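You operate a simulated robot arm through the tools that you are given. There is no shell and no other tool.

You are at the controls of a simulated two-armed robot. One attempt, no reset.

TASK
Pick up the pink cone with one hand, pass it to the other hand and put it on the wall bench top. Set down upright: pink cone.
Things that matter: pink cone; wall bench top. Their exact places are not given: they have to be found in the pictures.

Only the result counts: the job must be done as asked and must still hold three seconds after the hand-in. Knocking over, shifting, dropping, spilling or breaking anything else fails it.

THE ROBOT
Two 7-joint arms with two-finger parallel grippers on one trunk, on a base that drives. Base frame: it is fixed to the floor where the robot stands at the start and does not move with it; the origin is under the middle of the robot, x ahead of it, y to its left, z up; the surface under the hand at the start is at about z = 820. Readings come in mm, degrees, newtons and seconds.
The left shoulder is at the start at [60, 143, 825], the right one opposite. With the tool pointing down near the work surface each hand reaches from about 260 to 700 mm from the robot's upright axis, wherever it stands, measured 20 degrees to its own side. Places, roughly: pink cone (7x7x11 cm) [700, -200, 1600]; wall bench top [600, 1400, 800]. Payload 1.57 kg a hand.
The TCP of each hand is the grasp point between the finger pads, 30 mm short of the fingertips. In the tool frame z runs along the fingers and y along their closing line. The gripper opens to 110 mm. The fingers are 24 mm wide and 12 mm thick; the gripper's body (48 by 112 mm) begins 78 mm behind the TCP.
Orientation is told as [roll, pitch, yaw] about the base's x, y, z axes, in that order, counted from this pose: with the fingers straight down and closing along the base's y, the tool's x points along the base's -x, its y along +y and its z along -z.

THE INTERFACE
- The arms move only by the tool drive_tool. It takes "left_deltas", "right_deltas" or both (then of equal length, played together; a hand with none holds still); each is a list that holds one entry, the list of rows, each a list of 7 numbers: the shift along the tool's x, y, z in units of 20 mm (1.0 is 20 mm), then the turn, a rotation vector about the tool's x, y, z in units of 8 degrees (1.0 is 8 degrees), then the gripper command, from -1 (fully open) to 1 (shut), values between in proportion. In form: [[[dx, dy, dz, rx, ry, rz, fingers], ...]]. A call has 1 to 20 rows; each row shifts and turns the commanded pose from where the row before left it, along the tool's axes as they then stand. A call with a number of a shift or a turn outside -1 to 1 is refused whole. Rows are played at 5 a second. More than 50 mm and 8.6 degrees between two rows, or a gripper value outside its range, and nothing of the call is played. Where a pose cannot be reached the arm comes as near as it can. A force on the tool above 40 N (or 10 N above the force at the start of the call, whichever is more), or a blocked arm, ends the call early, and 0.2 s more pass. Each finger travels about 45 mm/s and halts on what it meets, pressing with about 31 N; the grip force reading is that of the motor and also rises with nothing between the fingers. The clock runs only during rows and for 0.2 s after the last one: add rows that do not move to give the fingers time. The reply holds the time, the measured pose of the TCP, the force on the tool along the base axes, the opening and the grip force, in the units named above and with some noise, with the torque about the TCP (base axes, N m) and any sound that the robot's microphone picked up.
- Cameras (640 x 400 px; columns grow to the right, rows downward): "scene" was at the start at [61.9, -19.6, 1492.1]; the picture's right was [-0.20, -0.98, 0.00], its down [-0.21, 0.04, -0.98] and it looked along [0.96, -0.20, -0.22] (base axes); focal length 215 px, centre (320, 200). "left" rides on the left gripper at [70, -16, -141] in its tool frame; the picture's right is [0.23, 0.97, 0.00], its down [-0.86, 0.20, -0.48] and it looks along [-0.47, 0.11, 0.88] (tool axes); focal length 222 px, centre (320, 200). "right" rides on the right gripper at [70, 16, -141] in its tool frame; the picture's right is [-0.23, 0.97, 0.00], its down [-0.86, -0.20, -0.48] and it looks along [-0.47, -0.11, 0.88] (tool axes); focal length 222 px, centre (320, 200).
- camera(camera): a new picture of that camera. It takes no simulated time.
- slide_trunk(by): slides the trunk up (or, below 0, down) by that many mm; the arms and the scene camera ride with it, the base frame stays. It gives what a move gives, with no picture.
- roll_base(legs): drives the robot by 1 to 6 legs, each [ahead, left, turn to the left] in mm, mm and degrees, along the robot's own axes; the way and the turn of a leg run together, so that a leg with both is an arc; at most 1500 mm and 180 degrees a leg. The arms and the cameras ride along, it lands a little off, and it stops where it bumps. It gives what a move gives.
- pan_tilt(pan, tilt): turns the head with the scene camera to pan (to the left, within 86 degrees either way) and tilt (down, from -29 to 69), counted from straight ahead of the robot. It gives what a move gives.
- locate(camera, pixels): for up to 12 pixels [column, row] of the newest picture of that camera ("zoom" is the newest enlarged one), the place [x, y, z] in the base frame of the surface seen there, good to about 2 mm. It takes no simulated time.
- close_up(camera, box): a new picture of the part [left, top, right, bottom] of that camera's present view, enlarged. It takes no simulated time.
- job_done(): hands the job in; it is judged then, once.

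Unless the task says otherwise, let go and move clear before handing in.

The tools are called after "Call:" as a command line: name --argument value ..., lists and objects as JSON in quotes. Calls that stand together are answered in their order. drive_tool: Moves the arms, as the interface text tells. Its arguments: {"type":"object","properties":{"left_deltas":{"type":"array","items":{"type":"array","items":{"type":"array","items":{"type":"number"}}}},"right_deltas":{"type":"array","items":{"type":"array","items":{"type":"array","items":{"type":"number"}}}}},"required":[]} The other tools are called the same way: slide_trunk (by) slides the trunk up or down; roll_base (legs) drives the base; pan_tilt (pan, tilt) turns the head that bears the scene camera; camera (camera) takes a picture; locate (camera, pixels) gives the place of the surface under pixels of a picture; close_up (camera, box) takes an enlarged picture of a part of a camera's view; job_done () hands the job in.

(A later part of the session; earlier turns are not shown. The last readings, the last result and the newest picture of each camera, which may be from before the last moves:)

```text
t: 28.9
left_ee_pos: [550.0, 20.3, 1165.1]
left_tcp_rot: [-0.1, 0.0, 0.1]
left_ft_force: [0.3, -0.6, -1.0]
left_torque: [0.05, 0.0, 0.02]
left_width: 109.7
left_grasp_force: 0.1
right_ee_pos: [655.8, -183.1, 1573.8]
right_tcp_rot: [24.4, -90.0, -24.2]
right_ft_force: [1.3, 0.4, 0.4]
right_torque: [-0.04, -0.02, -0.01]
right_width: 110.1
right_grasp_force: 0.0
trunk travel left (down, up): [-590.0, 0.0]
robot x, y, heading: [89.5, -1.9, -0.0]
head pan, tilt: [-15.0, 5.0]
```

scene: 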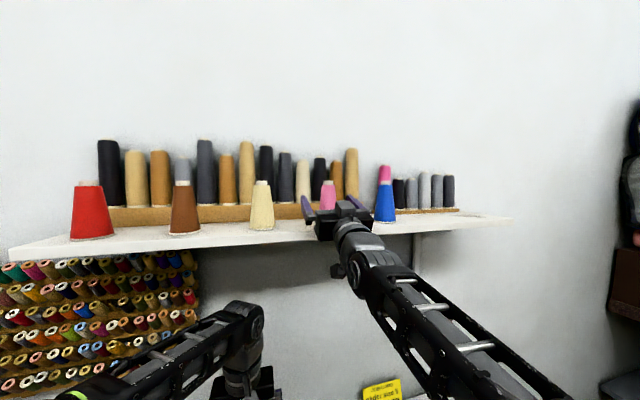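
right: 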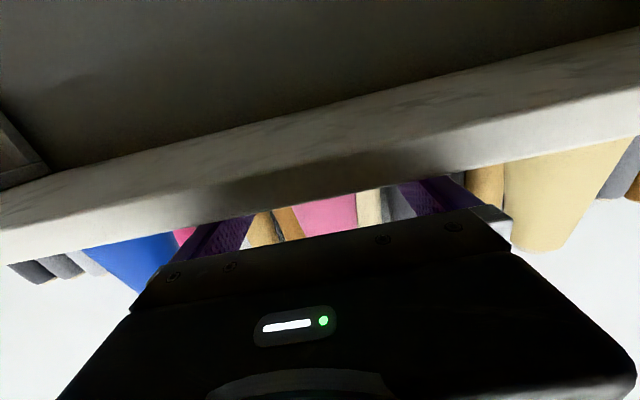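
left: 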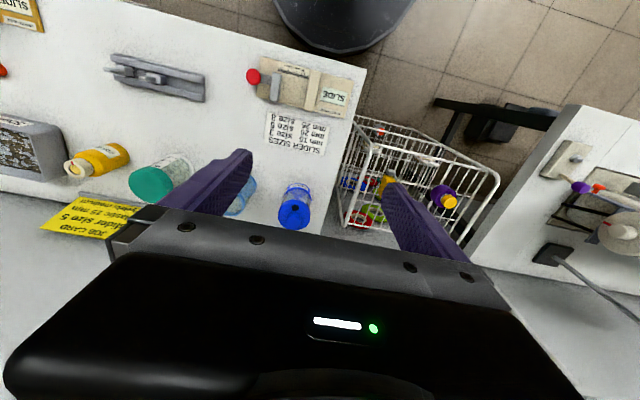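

Still no contact at lower edge ≈1561.8. I'll drop another half millimetre and close on the rim.

Call:
drive_tool --right_deltas '[[[0.025, 0, 0, 0, 0, 0, -1], [0, 0, 0, 0, 0, 0, -0.2], [0, 0, 0, 0, 0, 0, 0.1], [0, 0, 0, 0, 0, 0, 1], [0, 0, 0, 0, 0, 0, 1], [0, 0, 0, 0, 0, 0, 1], [0, 0, 0, 0, 0, 0, 1], [0, 0, 0, 0, 0, 0, 1]]]'

Call:
close_up --camera "scene" --box '[278, 165, 408, 262]'

Call:
camera --camera "right"

```text
t: 30.6
left_ee_pos: [550.5, 20.7, 1165.3]
left_tcp_rot: [0.0, 0.0, 0.1]
left_ft_force: [-1.1, 0.4, 0.2]
left_torque: [-0.01, -0.01, -0.01]
left_width: 110.0
left_grasp_force: 0.0
right_ee_pos: [654.5, -182.3, 1572.1]
right_tcp_rot: [-147.3, -90.0, 147.3]
right_ft_force: [0.2, 2.6, 7.4]
right_torque: [0.15, 0.31, -0.08]
right_width: 59.9
right_grasp_force: 30.8
trunk travel left (down, up): [-590.0, 0.0]
robot x, y, heading: [89.1, -1.5, -0.1]
head pan, tilt: [-15.0, 5.0]
```

```text
4.12 times, centred on (343, 214) of scene
```

zoom: 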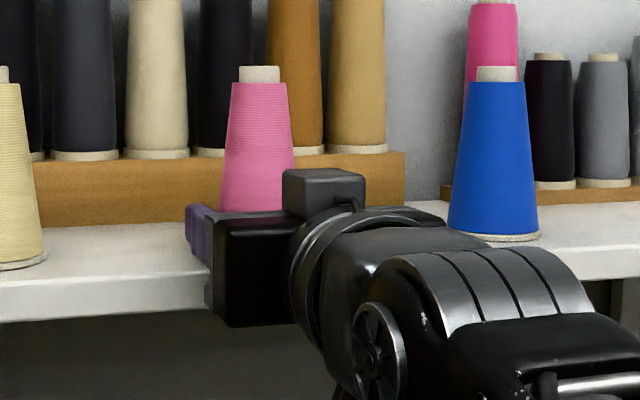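

```text
taken
```

right: 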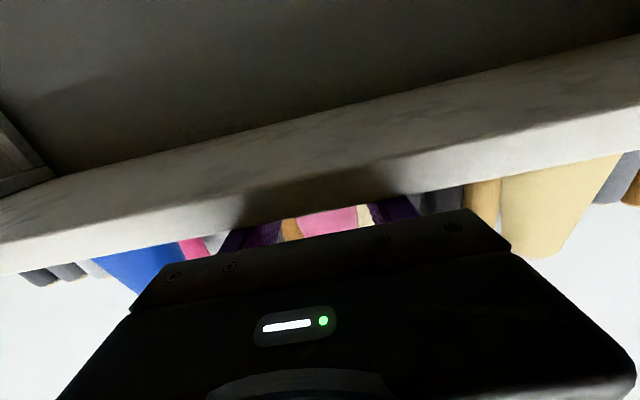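

The opening is 59.9 mm, exactly the rim diameter, with 7 N upward from a light touch on the shelf. I'll lift 12 mm slowly and see if the cone rises with it.

Call:
drive_tool --right_deltas '[[[-0.075, 0, 0, 0, 0, 0, 1], [-0.075, 0, 0, 0, 0, 0, 1], [-0.075, 0, 0, 0, 0, 0, 1], [-0.075, 0, 0, 0, 0, 0, 1], [-0.075, 0, 0, 0, 0, 0, 1], [-0.075, 0, 0, 0, 0, 0, 1], [-0.075, 0, 0, 0, 0, 0, 1], [-0.075, 0, 0, 0, 0, 0, 1], [0, 0, 0, 0, 0, 0, 1]]]'

Call:
close_up --camera "scene" --box '[278, 165, 408, 262]'

Call:
camera --camera "right"

```text
t: 32.6
left_ee_pos: [550.5, 19.7, 1165.2]
left_tcp_rot: [0.0, 0.1, 0.0]
left_ft_force: [0.5, 1.1, -0.3]
left_torque: [0.01, 0.0, -0.02]
left_width: 109.9
left_grasp_force: 0.1
right_ee_pos: [656.0, -182.8, 1584.4]
right_tcp_rot: [3.2, -90.0, -3.1]
right_ft_force: [0.2, 0.4, -1.6]
right_torque: [0.0, 0.04, -0.02]
right_width: 59.7
right_grasp_force: 31.3
trunk travel left (down, up): [-590.0, 0.0]
robot x, y, heading: [91.6, 1.2, -0.2]
head pan, tilt: [-15.0, 5.0]
```

```text
4.12 times, centred on (343, 214) of scene
```

zoom: 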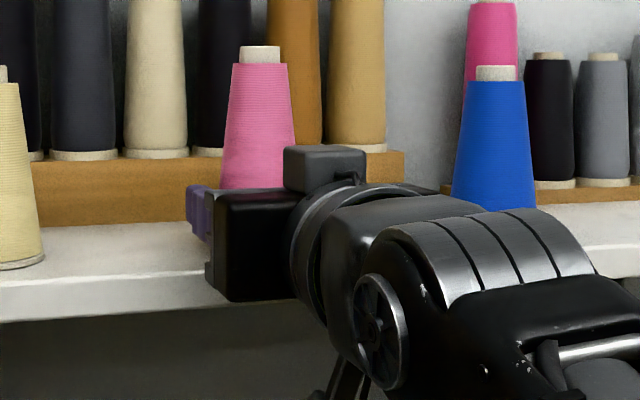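

```text
taken
```

right: 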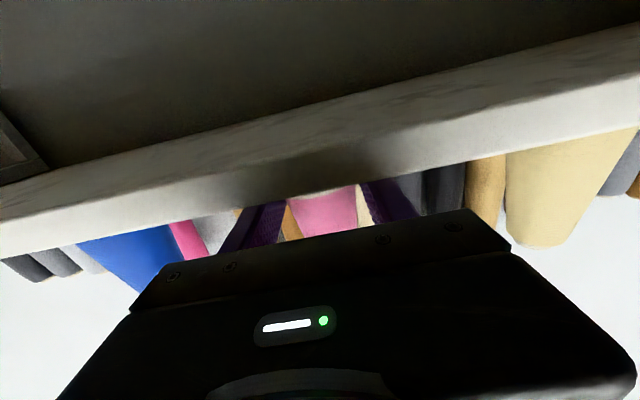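

The cone now lifts properly: its top rose from row 67 to 47, and the tool carries about 1.6 N. While it hovers over the shelf, I'll move the left hand out to the side, ready to approach later.

Call:
drive_tool --left_deltas '[[[0, 0.4, -0.3, 0, 0, 0, -1], [0, 0.8, -0.6, 0, 0, 0, -1], [0, 0.96, -0.77, 0, 0, 0, -1], [0, 0.96, -0.77, 0, 0, 0, -1], [0, 0.96, -0.77, 0, 0, 0, -1], [0, 0.96, -0.77, 0, 0, 0, -1], [0, 0.96, -0.77, 0, 0, 0, -1], [0, 0.96, -0.77, 0, 0, 0, -1], [0, 0.96, -0.77, 0, 0, 0, -1], [0, 0.96, -0.77, 0, 0, 0, -1], [0, 0.96, -0.77, 0, 0, 0, -1], [0, 0.96, -0.77, 0, 0, 0, -1], [0, 0.6, -0.4, 0, 0, 0, -1]]]' --right_deltas '[[[0, 0, 0, 0, 0, 0, 1], [0, 0, 0, 0, 0, 0, 1], [0, 0, 0, 0, 0, 0, 1], [0, 0, 0, 0, 0, 0, 1], [0, 0, 0, 0, 0, 0, 1], [0, 0, 0, 0, 0, 0, 1], [0, 0, 0, 0, 0, 0, 1], [0, 0, 0, 0, 0, 0, 1], [0, 0, 0, 0, 0, 0, 1], [0, 0, 0, 0, 0, 0, 1], [0, 0, 0, 0, 0, 0, 1], [0, 0, 0, 0, 0, 0, 1], [0, 0, 0, 0, 0, 0, 1]]]'

Call:
close_up --camera "scene" --box '[278, 165, 408, 262]'

Call:
camera --camera "scene"

```text
t: 35.5
left_ee_pos: [546.9, 65.0, 1180.0]
left_tcp_rot: [0.0, -0.2, 0.1]
left_ft_force: [0.5, -0.2, 0.1]
left_torque: [0.01, 0.0, 0.03]
left_width: 109.9
left_grasp_force: 0.0
left hand out of reach, approached as far as the arm can: row 2, 3, 4, 5, 6, 7, 8, 9, 10, 11, 12, 13
right_ee_pos: [656.1, -183.8, 1583.9]
right_tcp_rot: [12.9, -89.9, -13.0]
right_ft_force: [-0.6, 0.1, -1.1]
right_torque: [0.04, 0.01, 0.0]
right_width: 59.6
right_grasp_force: 31.0
trunk travel left (down, up): [-590.0, 0.0]
robot x, y, heading: [88.3, -5.3, -0.1]
head pan, tilt: [-15.0, 5.0]
```

```text
4.12 times, centred on (343, 214) of scene
```

zoom: 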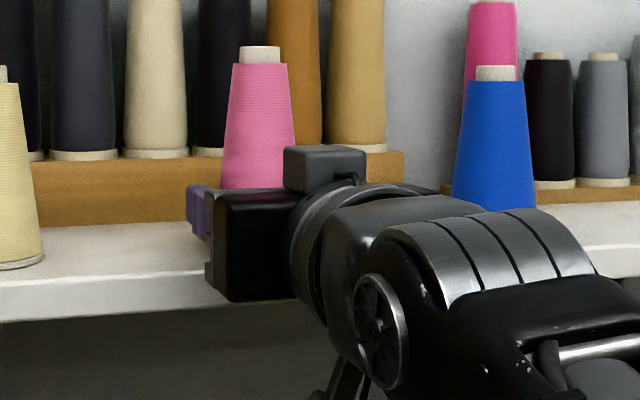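

```text
taken
```

scene: 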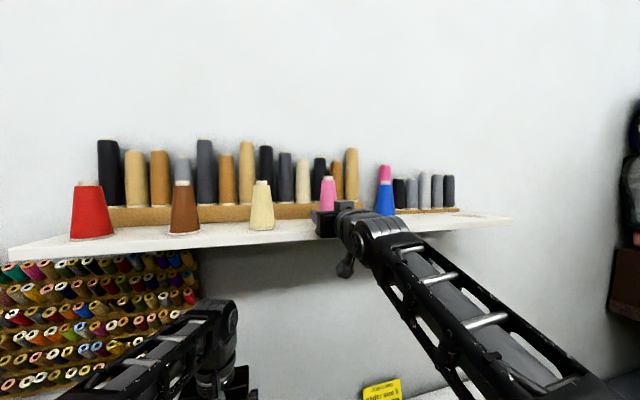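

The left arm can't go that high with the tool pointing down; it stopped at [547,65,1180]. The right hand still holds the cone (59.6 mm, upright). I'll test how the left hand responds by moving it down 20 mm.

Call:
drive_tool --left_deltas '[[[0, 0, 0.5, 0, 0, 0, -1], [0, 0, 0.5, 0, 0, 0, -1]]]'

```text
t: 36.0
left_ee_pos: [548.1, 66.7, 1159.8]
left_tcp_rot: [0.1, 0.1, 0.1]
left_ft_force: [0.6, -0.3, -0.1]
left_torque: [0.0, 0.03, 0.02]
left_width: 109.9
left_grasp_force: 0.1
right_ee_pos: [654.9, -183.0, 1584.1]
right_tcp_rot: [8.0, -89.9, -8.0]
right_ft_force: [0.4, 0.2, -0.9]
right_torque: [0.01, 0.02, -0.02]
right_width: 59.6
right_grasp_force: 30.8
trunk travel left (down, up): [-590.0, 0.0]
robot x, y, heading: [87.4, -2.1, 0.2]
head pan, tilt: [-15.0, 5.0]
```

The command re-bases on the reached pose, so I can steer normally. I'll move the left hand down and to the left instead, toward [500, 300, 1060].

Call:
drive_tool --left_deltas '[[[0.2, 0.6, 0.6, 0, 0, 0, -1], [0.2, 0.97, 0.6, 0, 0, 0, -1], [0.2, 0.97, 0.6, 0, 0, 0, -1], [0.2, 0.97, 0.6, 0, 0, 0, -1], [0.2, 0.97, 0.5, 0, 0, 0, -1], [0.2, 0.97, 0.5, 0, 0, 0, -1], [0.2, 0.97, 0.4, 0, 0, 0, -1], [0.2, 0.97, 0.4, 0, 0, 0, -1], [0.2, 0.97, 0.4, 0, 0, 0, -1], [0.2, 0.97, 0.2, 0, 0, 0, -1], [0.2, 0.97, 0.2, 0, 0, 0, -1], [0.2, 0.97, 0.2, 0, 0, 0, -1]]]'

Call:
close_up --camera "scene" --box '[278, 165, 408, 262]'

```text
t: 38.6
left_ee_pos: [499.4, 292.7, 1055.4]
left_tcp_rot: [0.0, -0.1, 0.0]
left_ft_force: [-1.2, 0.2, -0.8]
left_torque: [-0.05, -0.02, 0.01]
left_width: 110.1
left_grasp_force: 0.0
right_ee_pos: [655.6, -182.4, 1584.5]
right_tcp_rot: [-17.0, -89.9, 17.0]
right_ft_force: [0.8, -0.2, -1.2]
right_torque: [0.02, 0.03, -0.03]
right_width: 59.7
right_grasp_force: 30.9
trunk travel left (down, up): [-590.0, 0.0]
robot x, y, heading: [88.0, 0.3, -0.1]
head pan, tilt: [-15.0, 5.0]
```

```text
4.12 times, centred on (343, 214) of scene
```

zoom: 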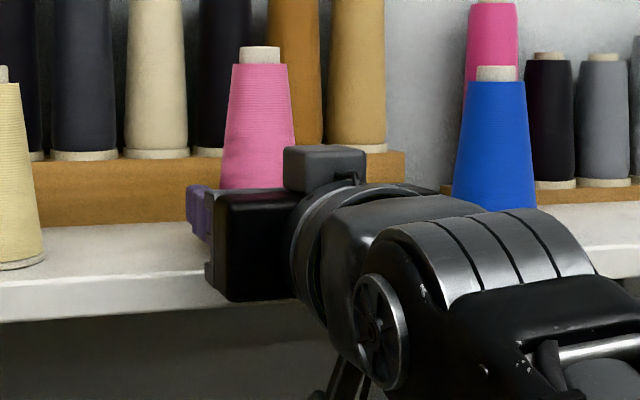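

Left hand at [499,293,1055]. Now I'll yaw it -90° so its fingers close along x, then tilt it so they point right and down.

Call:
drive_tool --left_deltas '[[[0, 0, 0, 0, 0, 0.9375, -1], [0, 0, 0, 0, 0, 0.9375, -1], [0, 0, 0, 0, 0, 0.9375, -1], [0, 0, 0, 0, 0, 0.9375, -1], [0, 0, 0, 0, 0, 0.9375, -1], [0, 0, 0, 0, 0, 0.9375, -1], [0, 0, 0, 0, 0, 0.9375, -1], [0, 0, 0, 0, 0, 0.9375, -1], [0, 0, 0, 0, 0, 0.9375, -1], [0, 0, 0, 0, 0, 0.9375, -1], [0, 0, 0, 0, 0, 0.9375, -1], [0, 0, 0, 0, 0, 0.9375, -1]]]'

```text
t: 41.2
left_ee_pos: [499.1, 292.3, 1056.5]
left_tcp_rot: [0.0, 0.0, -90.0]
left_ft_force: [-0.1, -1.2, 0.2]
left_torque: [0.01, -0.03, -0.01]
left_width: 109.9
left_grasp_force: 0.1
right_ee_pos: [656.1, -182.2, 1584.4]
right_tcp_rot: [5.3, -89.9, -5.3]
right_ft_force: [-0.7, -0.3, -2.1]
right_torque: [0.01, -0.01, 0.0]
right_width: 59.6
right_grasp_force: 30.4
trunk travel left (down, up): [-590.0, 0.0]
robot x, y, heading: [88.1, -0.1, -0.2]
head pan, tilt: [-15.0, 5.0]
```

Yaw -90° works. Now the 40° tilt.

Call:
drive_tool --left_deltas '[[[0, 0, 0, 0, -0.8333, 0, -1], [0, 0, 0, 0, -0.8333, 0, -1], [0, 0, 0, 0, -0.8333, 0, -1], [0, 0, 0, 0, -0.8333, 0, -1], [0, 0, 0, 0, -0.8333, 0, -1], [0, 0, 0, 0, -0.8333, 0, -1]]]'

Call:
camera --camera "left"

Call:
pan_tilt --pan 10 --tilt 35

Call:
camera --camera "scene"

```text
t: 42.6
left_ee_pos: [498.9, 291.5, 1056.7]
left_tcp_rot: [0.0, -40.1, -90.0]
left_ft_force: [0.2, 0.3, -0.2]
left_torque: [-0.03, 0.03, -0.01]
left_width: 110.1
left_grasp_force: 0.0
right_ee_pos: [655.5, -181.8, 1584.2]
right_tcp_rot: [-14.2, -89.8, 14.2]
right_ft_force: [-0.7, -0.1, -1.5]
right_torque: [0.01, 0.0, 0.01]
right_width: 59.4
right_grasp_force: 30.7
trunk travel left (down, up): [-590.0, 0.0]
robot x, y, heading: [88.7, 2.2, 0.2]
head pan, tilt: [-15.0, 5.0]
```

```text
taken
```

left: 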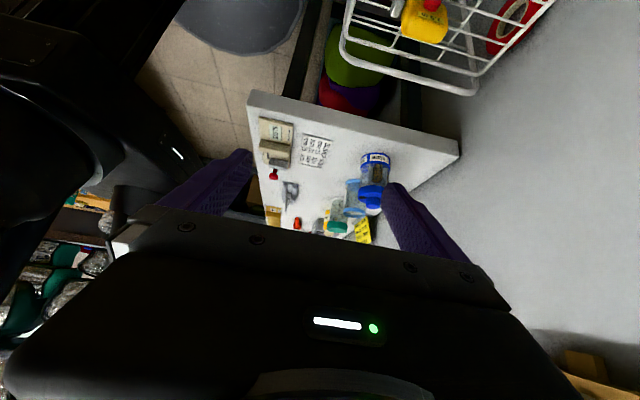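

```text
t: 43.6
left_ee_pos: [499.5, 291.9, 1057.0]
left_tcp_rot: [0.0, -39.9, -89.8]
left_ft_force: [0.2, -0.2, 0.8]
left_torque: [0.02, 0.0, -0.01]
left_width: 110.3
left_grasp_force: 0.1
right_ee_pos: [653.5, -183.1, 1584.3]
right_tcp_rot: [8.3, -90.0, -8.3]
right_ft_force: [-0.1, -0.7, -1.9]
right_torque: [0.02, 0.04, 0.0]
right_width: 59.7
right_grasp_force: 31.3
trunk travel left (down, up): [-590.0, 0.0]
robot x, y, heading: [90.6, 1.7, 0.2]
head pan, tilt: [10.0, 35.0]
```

```text
taken
```

scene: 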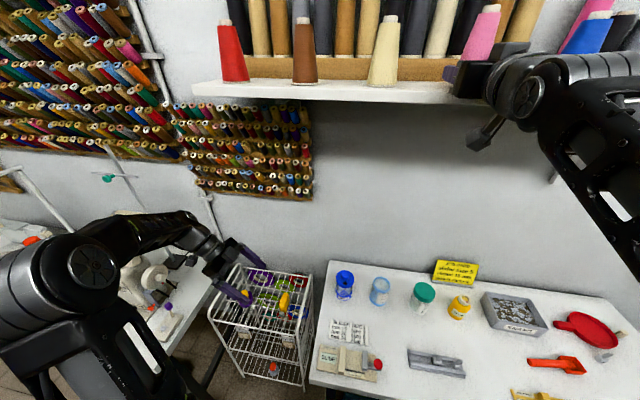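

The left hand is set at [0,-40,-90] and the right still holds the cone upright. Now I'll pull the cone back clear of the shelf edge with gentle ramps.

Call:
drive_tool --right_deltas '[[[-0.05, 0, -0.1, 0, 0, 0, 1], [-0.07, 0, -0.2, 0, 0, 0, 1], [-0.07, 0, -0.3, 0, 0, 0, 1], [-0.07, 0, -0.4, 0, 0, 0, 1], [-0.05, 0, -0.5, 0, 0, 0, 1], [0, 0, -0.5, 0, 0, 0, 1], [0, 0, -0.5, 0, 0, 0, 1], [0, 0, -0.5, 0, 0, 0, 1], [0, 0, -0.5, 0, 0, 0, 1], [0, 0, -0.5, 0, 0, 0, 1], [0, 0, -0.5, 0, 0, 0, 1], [0, 0, -0.4, 0, 0, 0, 1], [0, 0, -0.3, 0, 0, 0, 1], [0, 0, -0.2, 0, 0, 0, 1], [0, 0, -0.1, 0, 0, 0, 1], [0, 0, 0, 0, 0, 0, 1]]]'

Call:
pan_tilt --pan -15 --tilt 10

Call:
camera --camera "scene"

Call:
camera --camera "right"

```text
t: 47.0
left_ee_pos: [498.4, 291.3, 1056.5]
left_tcp_rot: [0.0, -40.0, -89.9]
left_ft_force: [0.5, 0.2, 0.8]
left_torque: [0.02, 0.0, -0.02]
left_width: 110.0
left_grasp_force: 0.1
right_ee_pos: [544.3, -182.4, 1591.7]
right_tcp_rot: [17.1, -89.8, -16.9]
right_ft_force: [0.6, 1.1, -1.4]
right_torque: [0.01, 0.0, 0.03]
right_width: 59.3
right_grasp_force: 30.7
trunk travel left (down, up): [-590.0, 0.0]
robot x, y, heading: [89.6, -0.8, 0.1]
head pan, tilt: [10.0, 35.0]
```

```text
t: 47.9
left_ee_pos: [498.8, 291.3, 1055.9]
left_tcp_rot: [0.0, -40.0, -89.9]
left_ft_force: [-0.1, -0.3, 0.3]
left_torque: [0.01, -0.02, -0.01]
left_width: 110.4
left_grasp_force: 0.1
right_ee_pos: [545.1, -181.7, 1589.5]
right_tcp_rot: [12.9, -89.9, -12.8]
right_ft_force: [-0.2, 0.5, -0.9]
right_torque: [-0.01, 0.02, 0.03]
right_width: 59.4
right_grasp_force: 30.4
trunk travel left (down, up): [-590.0, 0.0]
robot x, y, heading: [86.8, 0.1, -0.3]
head pan, tilt: [-15.0, 10.0]
```

```text
taken
```

scene: 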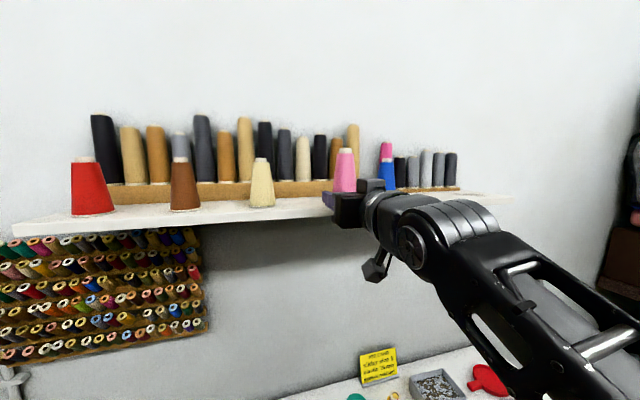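

```text
taken
```

right: 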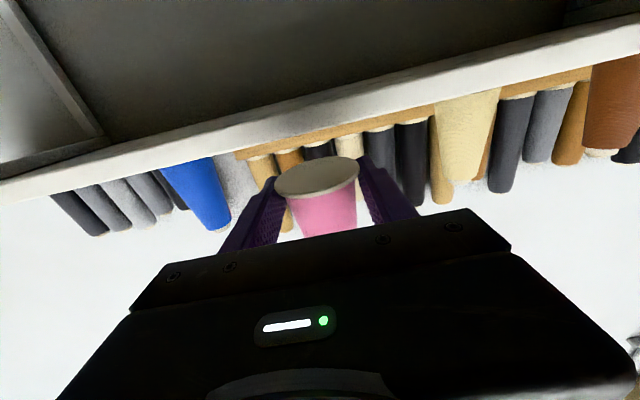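

The cone is clear of the shelf edge and upright, with its underside visible at (315,175) in the right view. I'll check the base height relative to the fingers to see whether it creeps.

Call:
locate --camera "right" --pixels '[[315, 175], [290, 180], [345, 170], [280, 188], [354, 163], [320, 165], [318, 188]]'

Call:
close_up --camera "right" --box '[230, 130, 430, 255]'

Call:
close_up --camera "scene" --box '[300, 130, 420, 205]'

```text
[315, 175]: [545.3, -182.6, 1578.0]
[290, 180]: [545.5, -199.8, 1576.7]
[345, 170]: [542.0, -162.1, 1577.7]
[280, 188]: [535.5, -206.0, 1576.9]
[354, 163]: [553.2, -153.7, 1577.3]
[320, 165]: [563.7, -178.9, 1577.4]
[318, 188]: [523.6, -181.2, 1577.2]
```

```text
3.20 times, centred on (330, 192) of right
```

zoom: 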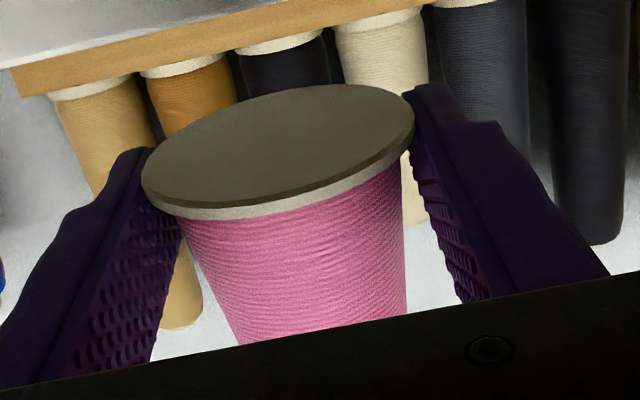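

```text
5.33 times, centred on (360, 168) of scene
```

zoom: 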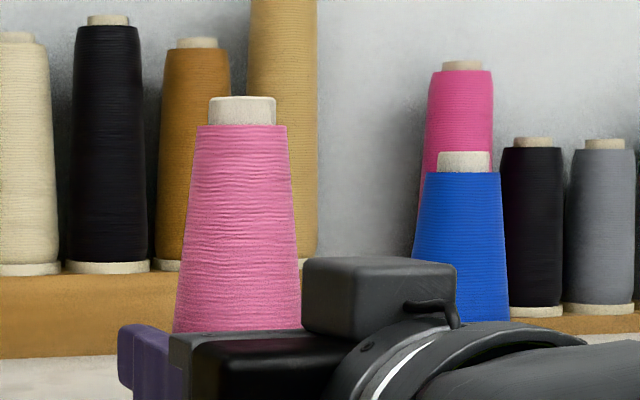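

The base is at z≈1577.3 with the fingers' lower edge at ≈1578.5, so the hold is by the rim and I'll keep an eye on creep. Next I'll lower the cone in front of the shelf, moving it left toward a handover place.

Call:
drive_tool --right_deltas '[[[0.2, 0.081, 0, 0, 0, 0, 1], [0.4, 0.162, 0, 0, 0, 0, 1], [0.6, 0.243, 0, 0, 0, 0, 1], [0.8, 0.324, 0, 0, 0, 0, 1], [0.85, 0.345, 0, 0, 0, 0, 1], [0.85, 0.345, 0, 0, 0, 0, 1], [0.85, 0.345, 0, 0, 0, 0, 1], [0.85, 0.345, 0, 0, 0, 0, 1], [0.85, 0.345, 0, 0, 0, 0, 1], [0.85, 0.345, 0, 0, 0, 0, 1], [0.85, 0.345, 0, 0, 0, 0, 1], [0.85, 0.345, 0, 0, 0, 0, 1], [0.85, 0.345, 0, 0, 0, 0, 1], [0.85, 0.345, 0, 0, 0, 0, 1], [0.8, 0.324, 0, 0, 0, 0, 1], [0.6, 0.243, 0, 0, 0, 0, 1], [0.4, 0.162, 0, 0, 0, 0, 1], [0.2, 0.081, 0, 0, 0, 0, 1]]]'

Call:
close_up --camera "right" --box '[230, 130, 430, 255]'

Call:
locate --camera "zoom" --pixels '[[272, 145], [190, 160], [360, 130], [250, 175], [300, 110]]'

```text
t: 51.7
left_ee_pos: [498.2, 291.6, 1058.1]
left_tcp_rot: [-0.1, -40.0, -89.9]
left_ft_force: [0.5, 0.7, -1.2]
left_torque: [0.0, -0.01, 0.02]
left_width: 110.0
left_grasp_force: 0.1
right_ee_pos: [549.3, -83.2, 1335.2]
right_tcp_rot: [39.7, -88.0, -39.1]
right_ft_force: [0.1, 0.0, -1.8]
right_torque: [0.0, 0.01, 0.0]
right_width: 59.5
right_grasp_force: 31.3
trunk travel left (down, up): [-590.0, 0.0]
robot x, y, heading: [91.5, -3.4, 0.0]
head pan, tilt: [-15.0, 10.0]
```

```text
3.20 times, centred on (330, 192) of right
```

zoom: 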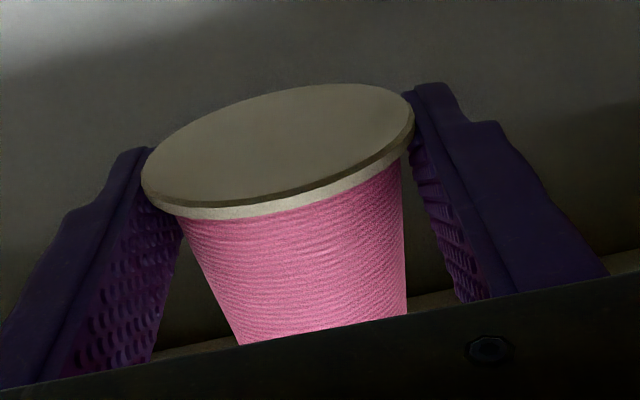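

```text
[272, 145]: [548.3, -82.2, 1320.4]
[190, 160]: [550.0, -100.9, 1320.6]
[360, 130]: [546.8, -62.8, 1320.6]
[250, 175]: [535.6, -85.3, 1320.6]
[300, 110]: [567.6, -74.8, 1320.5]
```

In the right view the cone looks identical to before, with its rim spanning (141,185) to (413,110), so there is no creep. The pose reads 2° off, so I'll wait one row to see whether it settles.

Call:
drive_tool --right_deltas '[[[0, 0, 0, 0, 0, 0, 1], [0, 0, 0, 0, 0, 0, 1]]]'

```text
t: 52.3
left_ee_pos: [497.9, 291.5, 1056.9]
left_tcp_rot: [0.1, -40.1, -89.8]
left_ft_force: [0.3, 0.5, 0.5]
left_torque: [-0.01, -0.02, 0.0]
left_width: 109.9
left_grasp_force: 0.2
right_ee_pos: [549.9, -83.8, 1332.7]
right_tcp_rot: [39.3, -87.9, -38.9]
right_ft_force: [-0.3, 0.2, -2.0]
right_torque: [-0.03, 0.04, -0.01]
right_width: 59.6
right_grasp_force: 30.5
trunk travel left (down, up): [-590.0, 0.0]
robot x, y, heading: [90.7, -1.7, -0.4]
head pan, tilt: [-15.0, 10.0]
```

Call:
pan_tilt --pan -20 --tilt 35

Call:
camera --camera "scene"

Call:
camera --camera "left"

```text
t: 53.2
left_ee_pos: [499.1, 290.5, 1055.6]
left_tcp_rot: [0.0, -40.0, -89.9]
left_ft_force: [-0.5, 0.5, 0.2]
left_torque: [0.02, 0.0, 0.02]
left_width: 109.9
left_grasp_force: 0.1
right_ee_pos: [549.0, -84.3, 1333.8]
right_tcp_rot: [38.1, -88.0, -37.8]
right_ft_force: [-0.6, 0.7, -1.6]
right_torque: [0.01, 0.01, 0.0]
right_width: 59.4
right_grasp_force: 30.8
trunk travel left (down, up): [-590.0, 0.0]
robot x, y, heading: [89.6, -1.3, -0.2]
head pan, tilt: [-20.0, 35.0]
```

```text
taken
```

scene: 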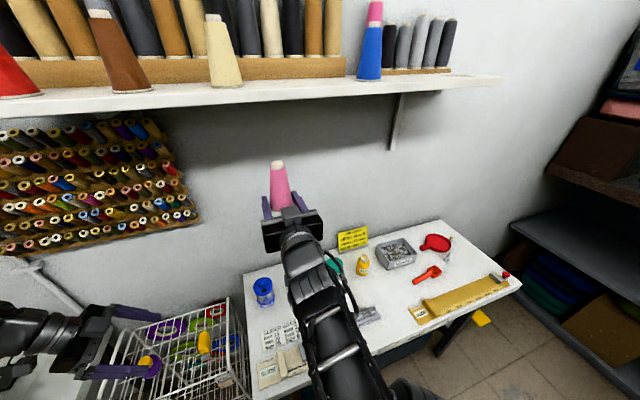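

```text
taken
```

left: 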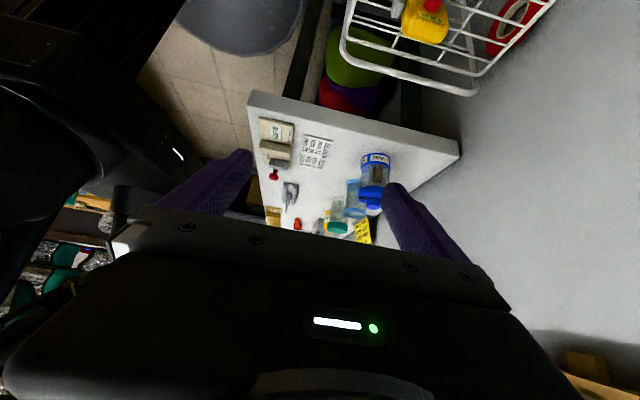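

The cone is upright in the hand; the arm seems slightly cramped there. I'll move it forward 40 mm (well below the shelf underside) and see if the deviation vanishes.

Call:
drive_tool --right_deltas '[[[0, 0, 0.15, 0, 0, 0, 1], [0, 0, 0.3, 0, 0, 0, 1], [0, 0, 0.4, 0, 0, 0, 1], [0, 0, 0.4, 0, 0, 0, 1], [0, 0, 0.4, 0, 0, 0, 1], [0, 0, 0.25, 0, 0, 0, 1], [0, 0, 0.1, 0, 0, 0, 1], [0, 0, 0, 0, 0, 0, 1]]]'

```text
t: 55.0
left_ee_pos: [499.3, 291.8, 1056.7]
left_tcp_rot: [0.1, -40.0, -89.9]
left_ft_force: [0.3, 0.7, 0.1]
left_torque: [-0.01, -0.01, -0.05]
left_width: 109.9
left_grasp_force: 0.0
right_ee_pos: [585.4, -80.8, 1341.4]
right_tcp_rot: [-2.6, -90.0, 2.7]
right_ft_force: [0.0, 1.1, -2.1]
right_torque: [0.0, 0.0, 0.0]
right_width: 59.3
right_grasp_force: 31.0
trunk travel left (down, up): [-590.0, 0.0]
robot x, y, heading: [91.0, 2.4, -0.3]
head pan, tilt: [-20.0, 35.0]
```

Now the pose is exact: [585.4,-80.8,1341.4], level. I'll continue lowering at this x and check halfway.

Call:
drive_tool --right_deltas '[[[0.2, 0.08, 0, 0, 0, 0, 1], [0.4, 0.16, 0, 0, 0, 0, 1], [0.6, 0.24, 0, 0, 0, 0, 1], [0.8, 0.32, 0, 0, 0, 0, 1], [0.85, 0.34, 0, 0, 0, 0, 1], [0.85, 0.34, 0, 0, 0, 0, 1], [0.8, 0.32, 0, 0, 0, 0, 1], [0.6, 0.24, 0, 0, 0, 0, 1], [0.4, 0.16, 0, 0, 0, 0, 1], [0.2, 0.08, 0, 0, 0, 0, 1], [0, 0, 0, 0, 0, 0, 1]]]'

```text
t: 56.7
left_ee_pos: [498.2, 291.1, 1055.7]
left_tcp_rot: [0.0, -40.0, -89.9]
left_ft_force: [-0.5, -0.4, 0.3]
left_torque: [-0.05, -0.03, -0.02]
left_width: 109.9
left_grasp_force: 0.0
right_ee_pos: [565.4, 0.9, 1251.6]
right_tcp_rot: [74.5, -82.8, -66.5]
right_ft_force: [0.2, -0.5, -2.4]
right_torque: [0.0, 0.0, 0.02]
right_width: 59.3
right_grasp_force: 30.5
trunk travel left (down, up): [-590.0, 0.0]
robot x, y, heading: [90.5, -1.4, -0.1]
head pan, tilt: [-20.0, 35.0]
stopped in row 8 (right hand): the arm was blocked; the commanded pose is now the measured one
```

The right arm got blocked at [565,1,1252] and the hand rolled about 7°. I'll look before moving further.

Call:
camera --camera "scene"

Call:
camera --camera "right"

Call:
pan_tilt --pan -40 --tilt 60

Call:
camera --camera "scene"

```text
taken
```

scene: 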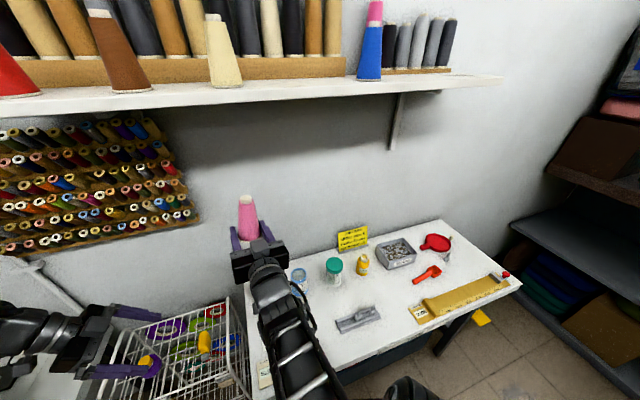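

```text
taken
```

right: 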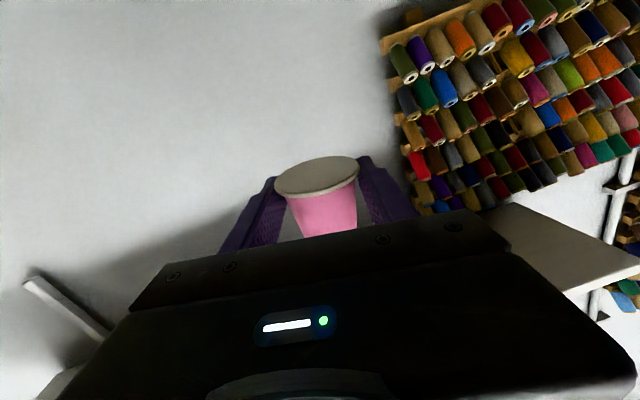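

```text
t: 57.5
left_ee_pos: [500.0, 291.7, 1055.3]
left_tcp_rot: [0.0, -40.1, -89.9]
left_ft_force: [-0.3, -0.6, 0.2]
left_torque: [0.02, 0.02, 0.0]
left_width: 110.1
left_grasp_force: 0.1
right_ee_pos: [565.4, 1.4, 1253.5]
right_tcp_rot: [74.7, -82.8, -66.7]
right_ft_force: [1.0, -0.3, -0.8]
right_torque: [0.05, 0.02, 0.01]
right_width: 59.4
right_grasp_force: 31.1
trunk travel left (down, up): [-590.0, 0.0]
robot x, y, heading: [87.7, 1.5, 0.0]
head pan, tilt: [-40.0, 60.0]
```

```text
taken
```

scene: 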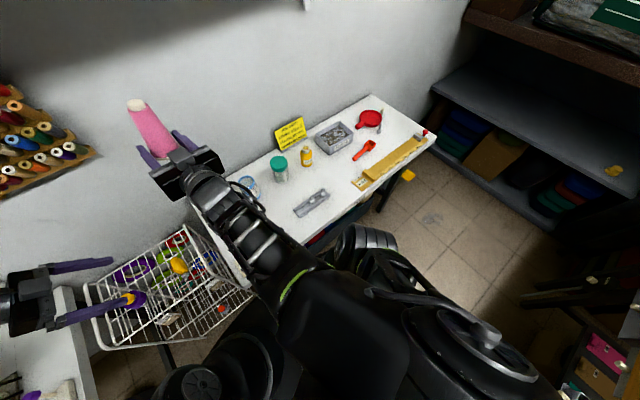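

The right forearm sweeps across the torso here, which explains the block; the cone is still gripped (59.4 mm). I'll back out along the way I came, restoring the level pose at about [587,-81,1341].

Call:
drive_tool --right_deltas '[[[-0.3, -0.25, 0.05, 0.062, -0.019, -0.053, 1], [-0.588, -0.486, 0.089, 0.124, -0.0375, -0.106, 1], [-0.588, -0.486, 0.089, 0.124, -0.0375, -0.106, 1], [-0.588, -0.486, 0.089, 0.124, -0.0375, -0.106, 1], [-0.588, -0.486, 0.089, 0.124, -0.0375, -0.106, 1], [-0.588, -0.486, 0.089, 0.124, -0.0375, -0.106, 1], [-0.588, -0.486, 0.089, 0.124, -0.0375, -0.106, 1], [-0.588, -0.486, 0.089, 0.124, -0.0375, -0.106, 1], [-0.29, -0.24, 0.04, 0.062, -0.019, -0.053, 1], [0, 0, 0, 0, 0, 0, 1]]]'

Call:
camera --camera "right"

```text
t: 59.8
left_ee_pos: [498.8, 291.3, 1055.7]
left_tcp_rot: [0.0, -39.9, -89.9]
left_ft_force: [0.3, 0.2, 1.0]
left_torque: [0.0, 0.0, 0.0]
left_width: 109.9
left_grasp_force: 0.0
right_ee_pos: [588.6, -82.6, 1341.0]
right_tcp_rot: [61.1, -90.0, -61.1]
right_ft_force: [0.9, 0.2, -1.5]
right_torque: [-0.04, 0.0, 0.0]
right_width: 59.3
right_grasp_force: 31.1
trunk travel left (down, up): [-590.0, 0.0]
robot x, y, heading: [89.7, -4.9, -0.1]
head pan, tilt: [-40.0, 60.0]
```

```text
taken
```

right: 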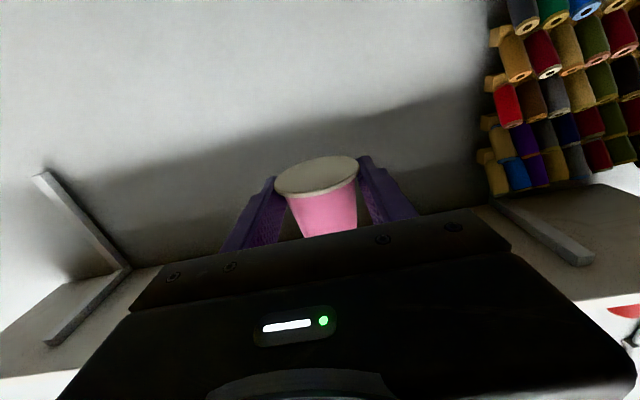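

Recovered: [588.6,-82.6,1341], level, cone unmoved in the grip. Now I'll turn the right hand to point left (yaw about the vertical), the first half slowly.

Call:
drive_tool --right_deltas '[[[0, 0, 0, -0.2, 0, 0, 1], [0, 0, 0, -0.4, 0, 0, 1], [0, 0, 0, -0.6, 0, 0, 1], [0, 0, 0, -0.7, 0, 0, 1], [0, 0, 0, -0.7, 0, 0, 1], [0, 0, 0, -0.7, 0, 0, 1], [0, 0, 0, -0.7, 0, 0, 1], [0, 0, 0, -0.7, 0, 0, 1], [0, 0, 0, -0.6, 0, 0, 1], [0, 0, 0, -0.325, 0, 0, 1], [0, 0, 0, 0, 0, 0, 1]]]'

Call:
camera --camera "right"

Call:
camera --camera "scene"

```text
t: 62.1
left_ee_pos: [499.6, 290.9, 1056.1]
left_tcp_rot: [0.0, -40.0, -90.0]
left_ft_force: [-0.2, 0.6, -0.4]
left_torque: [0.02, -0.01, 0.01]
left_width: 110.0
left_grasp_force: 0.0
right_ee_pos: [588.9, -81.7, 1340.1]
right_tcp_rot: [103.3, -89.8, -58.4]
right_ft_force: [-0.1, 0.1, -1.7]
right_torque: [-0.03, -0.01, -0.02]
right_width: 59.4
right_grasp_force: 30.7
trunk travel left (down, up): [-590.0, 0.0]
robot x, y, heading: [87.3, 0.3, -0.1]
head pan, tilt: [-40.0, 60.0]
```

```text
taken
```

right: 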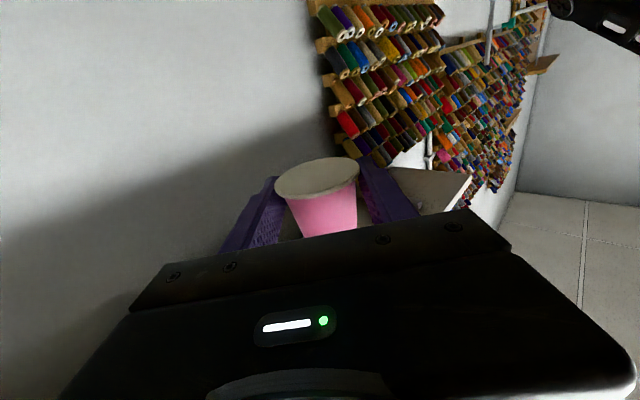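

```text
taken
```

scene: 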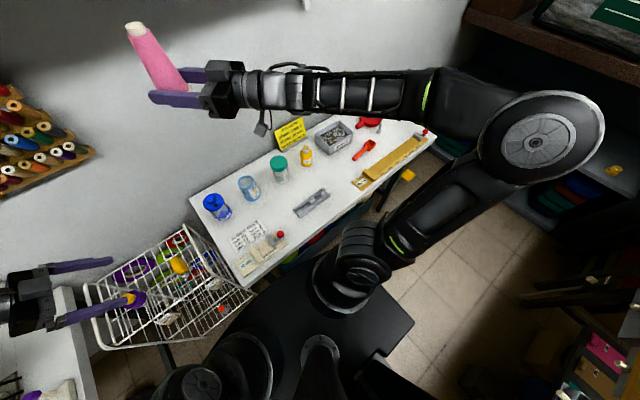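

The yaw works well: 45° now, with the elbow swung outward and the cone steady. I'll turn the other 45°.

Call:
drive_tool --right_deltas '[[[0, 0, 0, -0.2, 0, 0, 1], [0, 0, 0, -0.4, 0, 0, 1], [0, 0, 0, -0.6, 0, 0, 1], [0, 0, 0, -0.7, 0, 0, 1], [0, 0, 0, -0.7, 0, 0, 1], [0, 0, 0, -0.7, 0, 0, 1], [0, 0, 0, -0.7, 0, 0, 1], [0, 0, 0, -0.7, 0, 0, 1], [0, 0, 0, -0.6, 0, 0, 1], [0, 0, 0, -0.325, 0, 0, 1], [0, 0, 0, 0, 0, 0, 1]]]'

Call:
camera --camera "scene"

```text
t: 64.5
left_ee_pos: [499.3, 292.4, 1056.9]
left_tcp_rot: [0.0, -40.0, -89.9]
left_ft_force: [-0.1, 0.6, 0.7]
left_torque: [0.0, 0.01, -0.01]
left_width: 110.1
left_grasp_force: 0.0
right_ee_pos: [589.3, -81.9, 1337.8]
right_tcp_rot: [150.5, -89.8, -60.6]
right_ft_force: [-0.6, 0.7, -0.9]
right_torque: [0.0, 0.01, 0.02]
right_width: 59.4
right_grasp_force: 30.9
right hand out of reach, approached as far as the arm can: row 8
trunk travel left (down, up): [-590.0, 0.0]
robot x, y, heading: [87.3, -0.0, -0.1]
head pan, tilt: [-40.0, 60.0]
```

```text
taken
```

scene: 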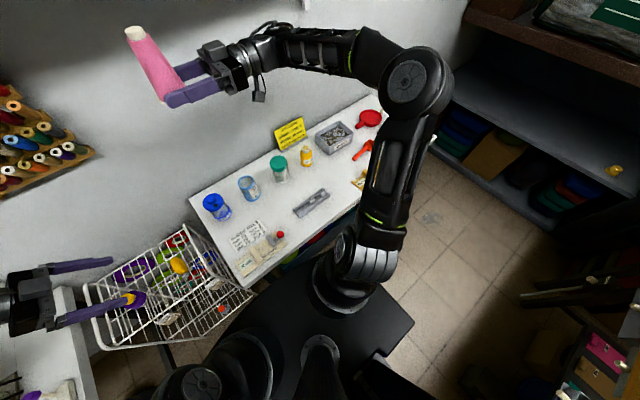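

The right hand now points left (net yaw 89.9°) at [589,-82,1338] and the cone is upright. I'll lower it toward [540,-40,1093] for the handover.

Call:
drive_tool --right_deltas '[[[0.196, 0.039, 0.034, 0, 0, 0, 1], [0.392, 0.078, 0.067, 0, 0, 0, 1], [0.588, 0.118, 0.101, 0, 0, 0, 1], [0.784, 0.157, 0.134, 0, 0, 0, 1], [0.833, 0.167, 0.143, 0, 0, 0, 1], [0.833, 0.167, 0.143, 0, 0, 0, 1], [0.833, 0.167, 0.143, 0, 0, 0, 1], [0.833, 0.167, 0.143, 0, 0, 0, 1], [0.784, 0.157, 0.134, 0, 0, 0, 1], [0.588, 0.118, 0.101, 0, 0, 0, 1], [0.392, 0.078, 0.067, 0, 0, 0, 1], [0.196, 0.039, 0.034, 0, 0, 0, 1], [0, 0, 0, 0, 0, 0, 1]]]'

Call:
camera --camera "right"

```text
t: 67.3
left_ee_pos: [498.7, 291.1, 1055.5]
left_tcp_rot: [0.0, -40.0, -89.9]
left_ft_force: [-0.1, -0.7, 0.6]
left_torque: [-0.02, 0.02, 0.02]
left_width: 110.0
left_grasp_force: 0.0
right_ee_pos: [559.3, -55.4, 1191.7]
right_tcp_rot: [147.4, -90.0, -57.5]
right_ft_force: [-0.2, -0.3, -1.4]
right_torque: [0.01, 0.02, 0.02]
right_width: 59.4
right_grasp_force: 30.8
trunk travel left (down, up): [-590.0, 0.0]
robot x, y, heading: [92.1, -1.8, 0.0]
head pan, tilt: [-40.0, 60.0]
```

```text
taken
```

right: 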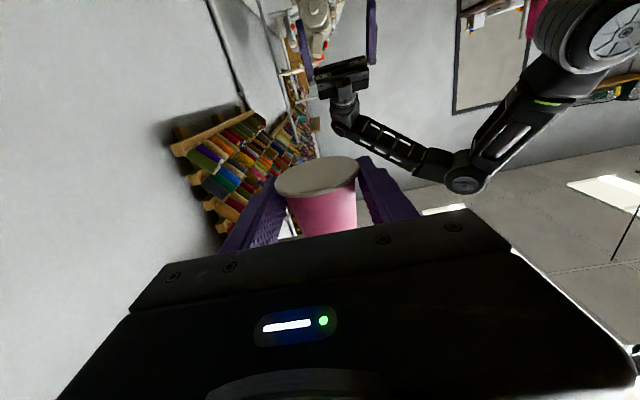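

Level at [559,-55,1192] with the cone unchanged in the grip. I'll lower the remaining ~98 mm.

Call:
drive_tool --right_deltas '[[[0.2, 0.039, 0.031, 0, 0, 0, 1], [0.4, 0.078, 0.061, 0, 0, 0, 1], [0.6, 0.116, 0.092, 0, 0, 0, 1], [0.8, 0.155, 0.122, 0, 0, 0, 1], [0.9, 0.174, 0.138, 0, 0, 0, 1], [0.8, 0.155, 0.122, 0, 0, 0, 1], [0.6, 0.116, 0.092, 0, 0, 0, 1], [0.4, 0.078, 0.061, 0, 0, 0, 1], [0.2, 0.039, 0.031, 0, 0, 0, 1], [0, 0, 0, 0, 0, 0, 1]]]' --left_deltas '[[[0, 0, 0, 0, 0.8333, 0, -1], [0, 0, 0, 0, 0.8333, 0, -1], [0, 0, 0, 0, 0.8333, 0, -1], [0, 0, 0, 0, 0.8333, 0, -1], [0, 0, 0, 0, 0.8333, 0, -1], [0, 0, 0, 0, 0.8333, 0, -1], [0, 0, 0, 0, 0, -0.9375, -1], [0, 0, 0, 0, 0, -0.9375, -1], [0, 0, 0, 0, 0, -0.9375, -1], [0, 0, 0, 0, 0, -0.9375, -1]]]'

Call:
camera --camera "right"

```text
t: 69.5
left_ee_pos: [498.6, 292.5, 1056.8]
left_tcp_rot: [0.0, 0.1, -59.9]
left_ft_force: [-0.8, -0.4, -0.4]
left_torque: [0.01, 0.02, 0.02]
left_width: 110.0
left_grasp_force: 0.0
right_ee_pos: [540.2, -41.2, 1095.8]
right_tcp_rot: [151.1, -89.8, -61.2]
right_ft_force: [-0.5, 0.0, -1.4]
right_torque: [0.0, 0.03, 0.02]
right_width: 59.7
right_grasp_force: 31.6
trunk travel left (down, up): [-590.0, 0.0]
robot x, y, heading: [88.4, 1.0, 0.0]
head pan, tilt: [-40.0, 60.0]
```

```text
taken
```

right: 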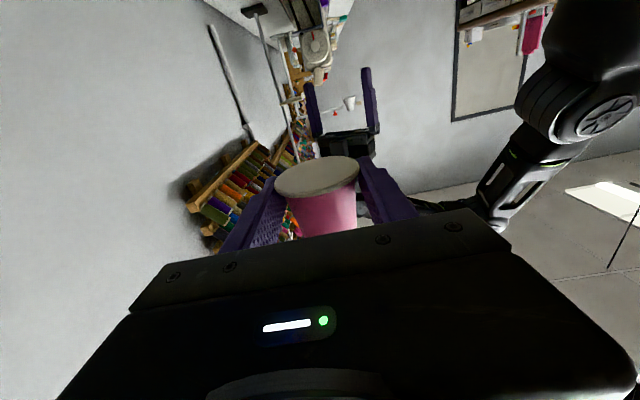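

Right hand at [540,-41,1095], steady. I'll finish returning the left hand to yaw 0 and pitch it -40°, and measure the cone's base.

Call:
locate --camera "right" --pixels '[[316, 176], [278, 188], [356, 163], [300, 165], [335, 188], [318, 158], [316, 194]]'

Call:
drive_tool --left_deltas '[[[0, 0, 0, 0, 0, -0.9375, -1], [0, 0, 0, 0, 0, -0.9375, -1], [0, 0, 0, 0, 0, -0.9375, -1], [0, 0, 0, 0, 0, -0.9375, -1], [0, 0, 0, 0, 0, -0.9375, -1], [0, 0, 0, 0, 0, -0.9375, -1], [0, 0, 0, 0, 0, -0.9375, -1], [0, 0, 0, 0, 0, -0.9375, -1], [0, 0, 0, 0, -0.8333, 0, -1], [0, 0, 0, 0, -0.8333, 0, -1], [0, 0, 0, 0, -0.8333, 0, -1], [0, 0, 0, 0, -0.8333, 0, -1], [0, 0, 0, 0, -0.8333, 0, -1], [0, 0, 0, 0, -0.8333, 0, -1]]]'

Call:
pan_tilt --pan 0 --tilt 45

Call:
camera --camera "scene"

```text
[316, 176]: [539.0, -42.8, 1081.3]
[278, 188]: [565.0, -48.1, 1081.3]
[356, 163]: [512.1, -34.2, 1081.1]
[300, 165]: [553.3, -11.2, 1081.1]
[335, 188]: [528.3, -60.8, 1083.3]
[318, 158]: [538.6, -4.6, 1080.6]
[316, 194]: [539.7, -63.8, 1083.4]
```

```text
t: 72.5
left_ee_pos: [512.2, 298.7, 1063.6]
left_tcp_rot: [0.0, -40.0, 0.1]
left_ft_force: [-0.6, -0.2, -0.3]
left_torque: [0.02, -0.04, -0.02]
left_width: 110.2
left_grasp_force: 0.0
left hand out of reach, approached as far as the arm can: row 14
right_ee_pos: [540.7, -40.7, 1094.9]
right_tcp_rot: [137.0, -89.9, -47.0]
right_ft_force: [0.1, 0.1, -0.2]
right_torque: [0.0, -0.02, 0.03]
right_width: 59.2
right_grasp_force: 30.9
trunk travel left (down, up): [-590.0, 0.0]
robot x, y, heading: [90.5, 1.5, -0.1]
head pan, tilt: [-40.0, 60.0]
```

```text
t: 73.6
left_ee_pos: [512.4, 298.7, 1062.3]
left_tcp_rot: [0.0, -39.9, 0.1]
left_ft_force: [0.9, -0.3, -0.8]
left_torque: [-0.01, -0.02, 0.0]
left_width: 110.0
left_grasp_force: 0.0
right_ee_pos: [540.5, -40.6, 1094.3]
right_tcp_rot: [151.7, -89.9, -61.7]
right_ft_force: [-0.1, 0.8, -1.2]
right_torque: [-0.01, 0.03, -0.01]
right_width: 59.4
right_grasp_force: 30.8
trunk travel left (down, up): [-590.0, 0.0]
robot x, y, heading: [89.1, -2.6, 0.1]
head pan, tilt: [0.0, 45.0]
```

```text
taken
```

scene: 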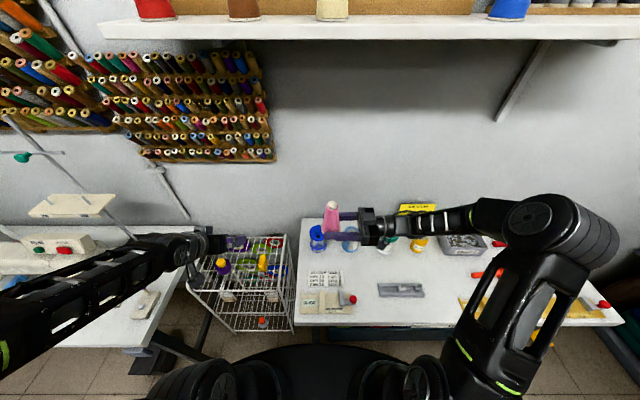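

The cone's centre is ≈[539.5,-37.5] with base z≈1081, still held the same way. The left hand is pitched -40°. I'll bring it back, up and inward to a pre-grasp behind and above the cone.

Call:
drive_tool --left_deltas '[[[-0.171, -0.621, -0.605, 0, 0, 0, -0.5], [-0.171, -0.621, -0.605, 0, 0, 0, -0.5], [-0.171, -0.621, -0.605, 0, 0, 0, -0.5], [-0.171, -0.621, -0.605, 0, 0, 0, -0.5], [-0.171, -0.621, -0.605, 0, 0, 0, -0.5], [-0.171, -0.621, -0.605, 0, 0, 0, -0.5], [-0.171, -0.621, -0.605, 0, 0, 0, -0.5], [-0.171, -0.621, -0.605, 0, 0, 0, -0.5], [-0.171, -0.621, -0.605, 0, 0, 0, -0.5], [-0.171, -0.621, -0.605, 0, 0, 0, -0.5], [-0.171, -0.621, -0.605, 0, 0, 0, -0.5], [-0.171, -0.621, -0.605, 0, 0, 0, -0.5]]]'

Call:
camera --camera "left"

Call:
camera --camera "scene"

```text
t: 76.2
left_ee_pos: [456.1, 152.2, 1205.0]
left_tcp_rot: [0.0, -40.0, 0.2]
left_ft_force: [0.0, -0.1, -0.2]
left_torque: [0.01, -0.02, 0.03]
left_width: 82.3
left_grasp_force: 0.1
left hand out of reach, approached as far as the arm can: row 1, 3
right_ee_pos: [541.0, -40.4, 1095.7]
right_tcp_rot: [154.5, -89.9, -64.6]
right_ft_force: [-0.3, -0.2, -1.4]
right_torque: [-0.01, 0.0, -0.02]
right_width: 59.2
right_grasp_force: 31.4
trunk travel left (down, up): [-590.0, 0.0]
robot x, y, heading: [88.9, -0.6, -0.1]
head pan, tilt: [0.0, 45.0]
```

```text
taken
```

left: 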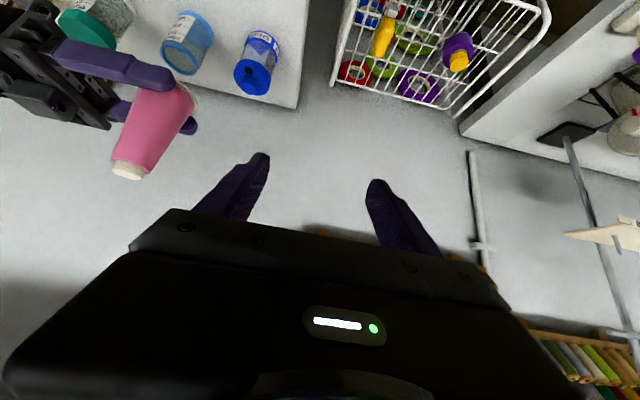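

```text
taken
```

scene: 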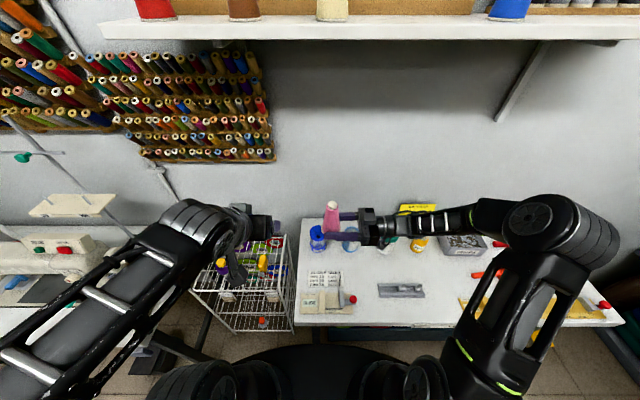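

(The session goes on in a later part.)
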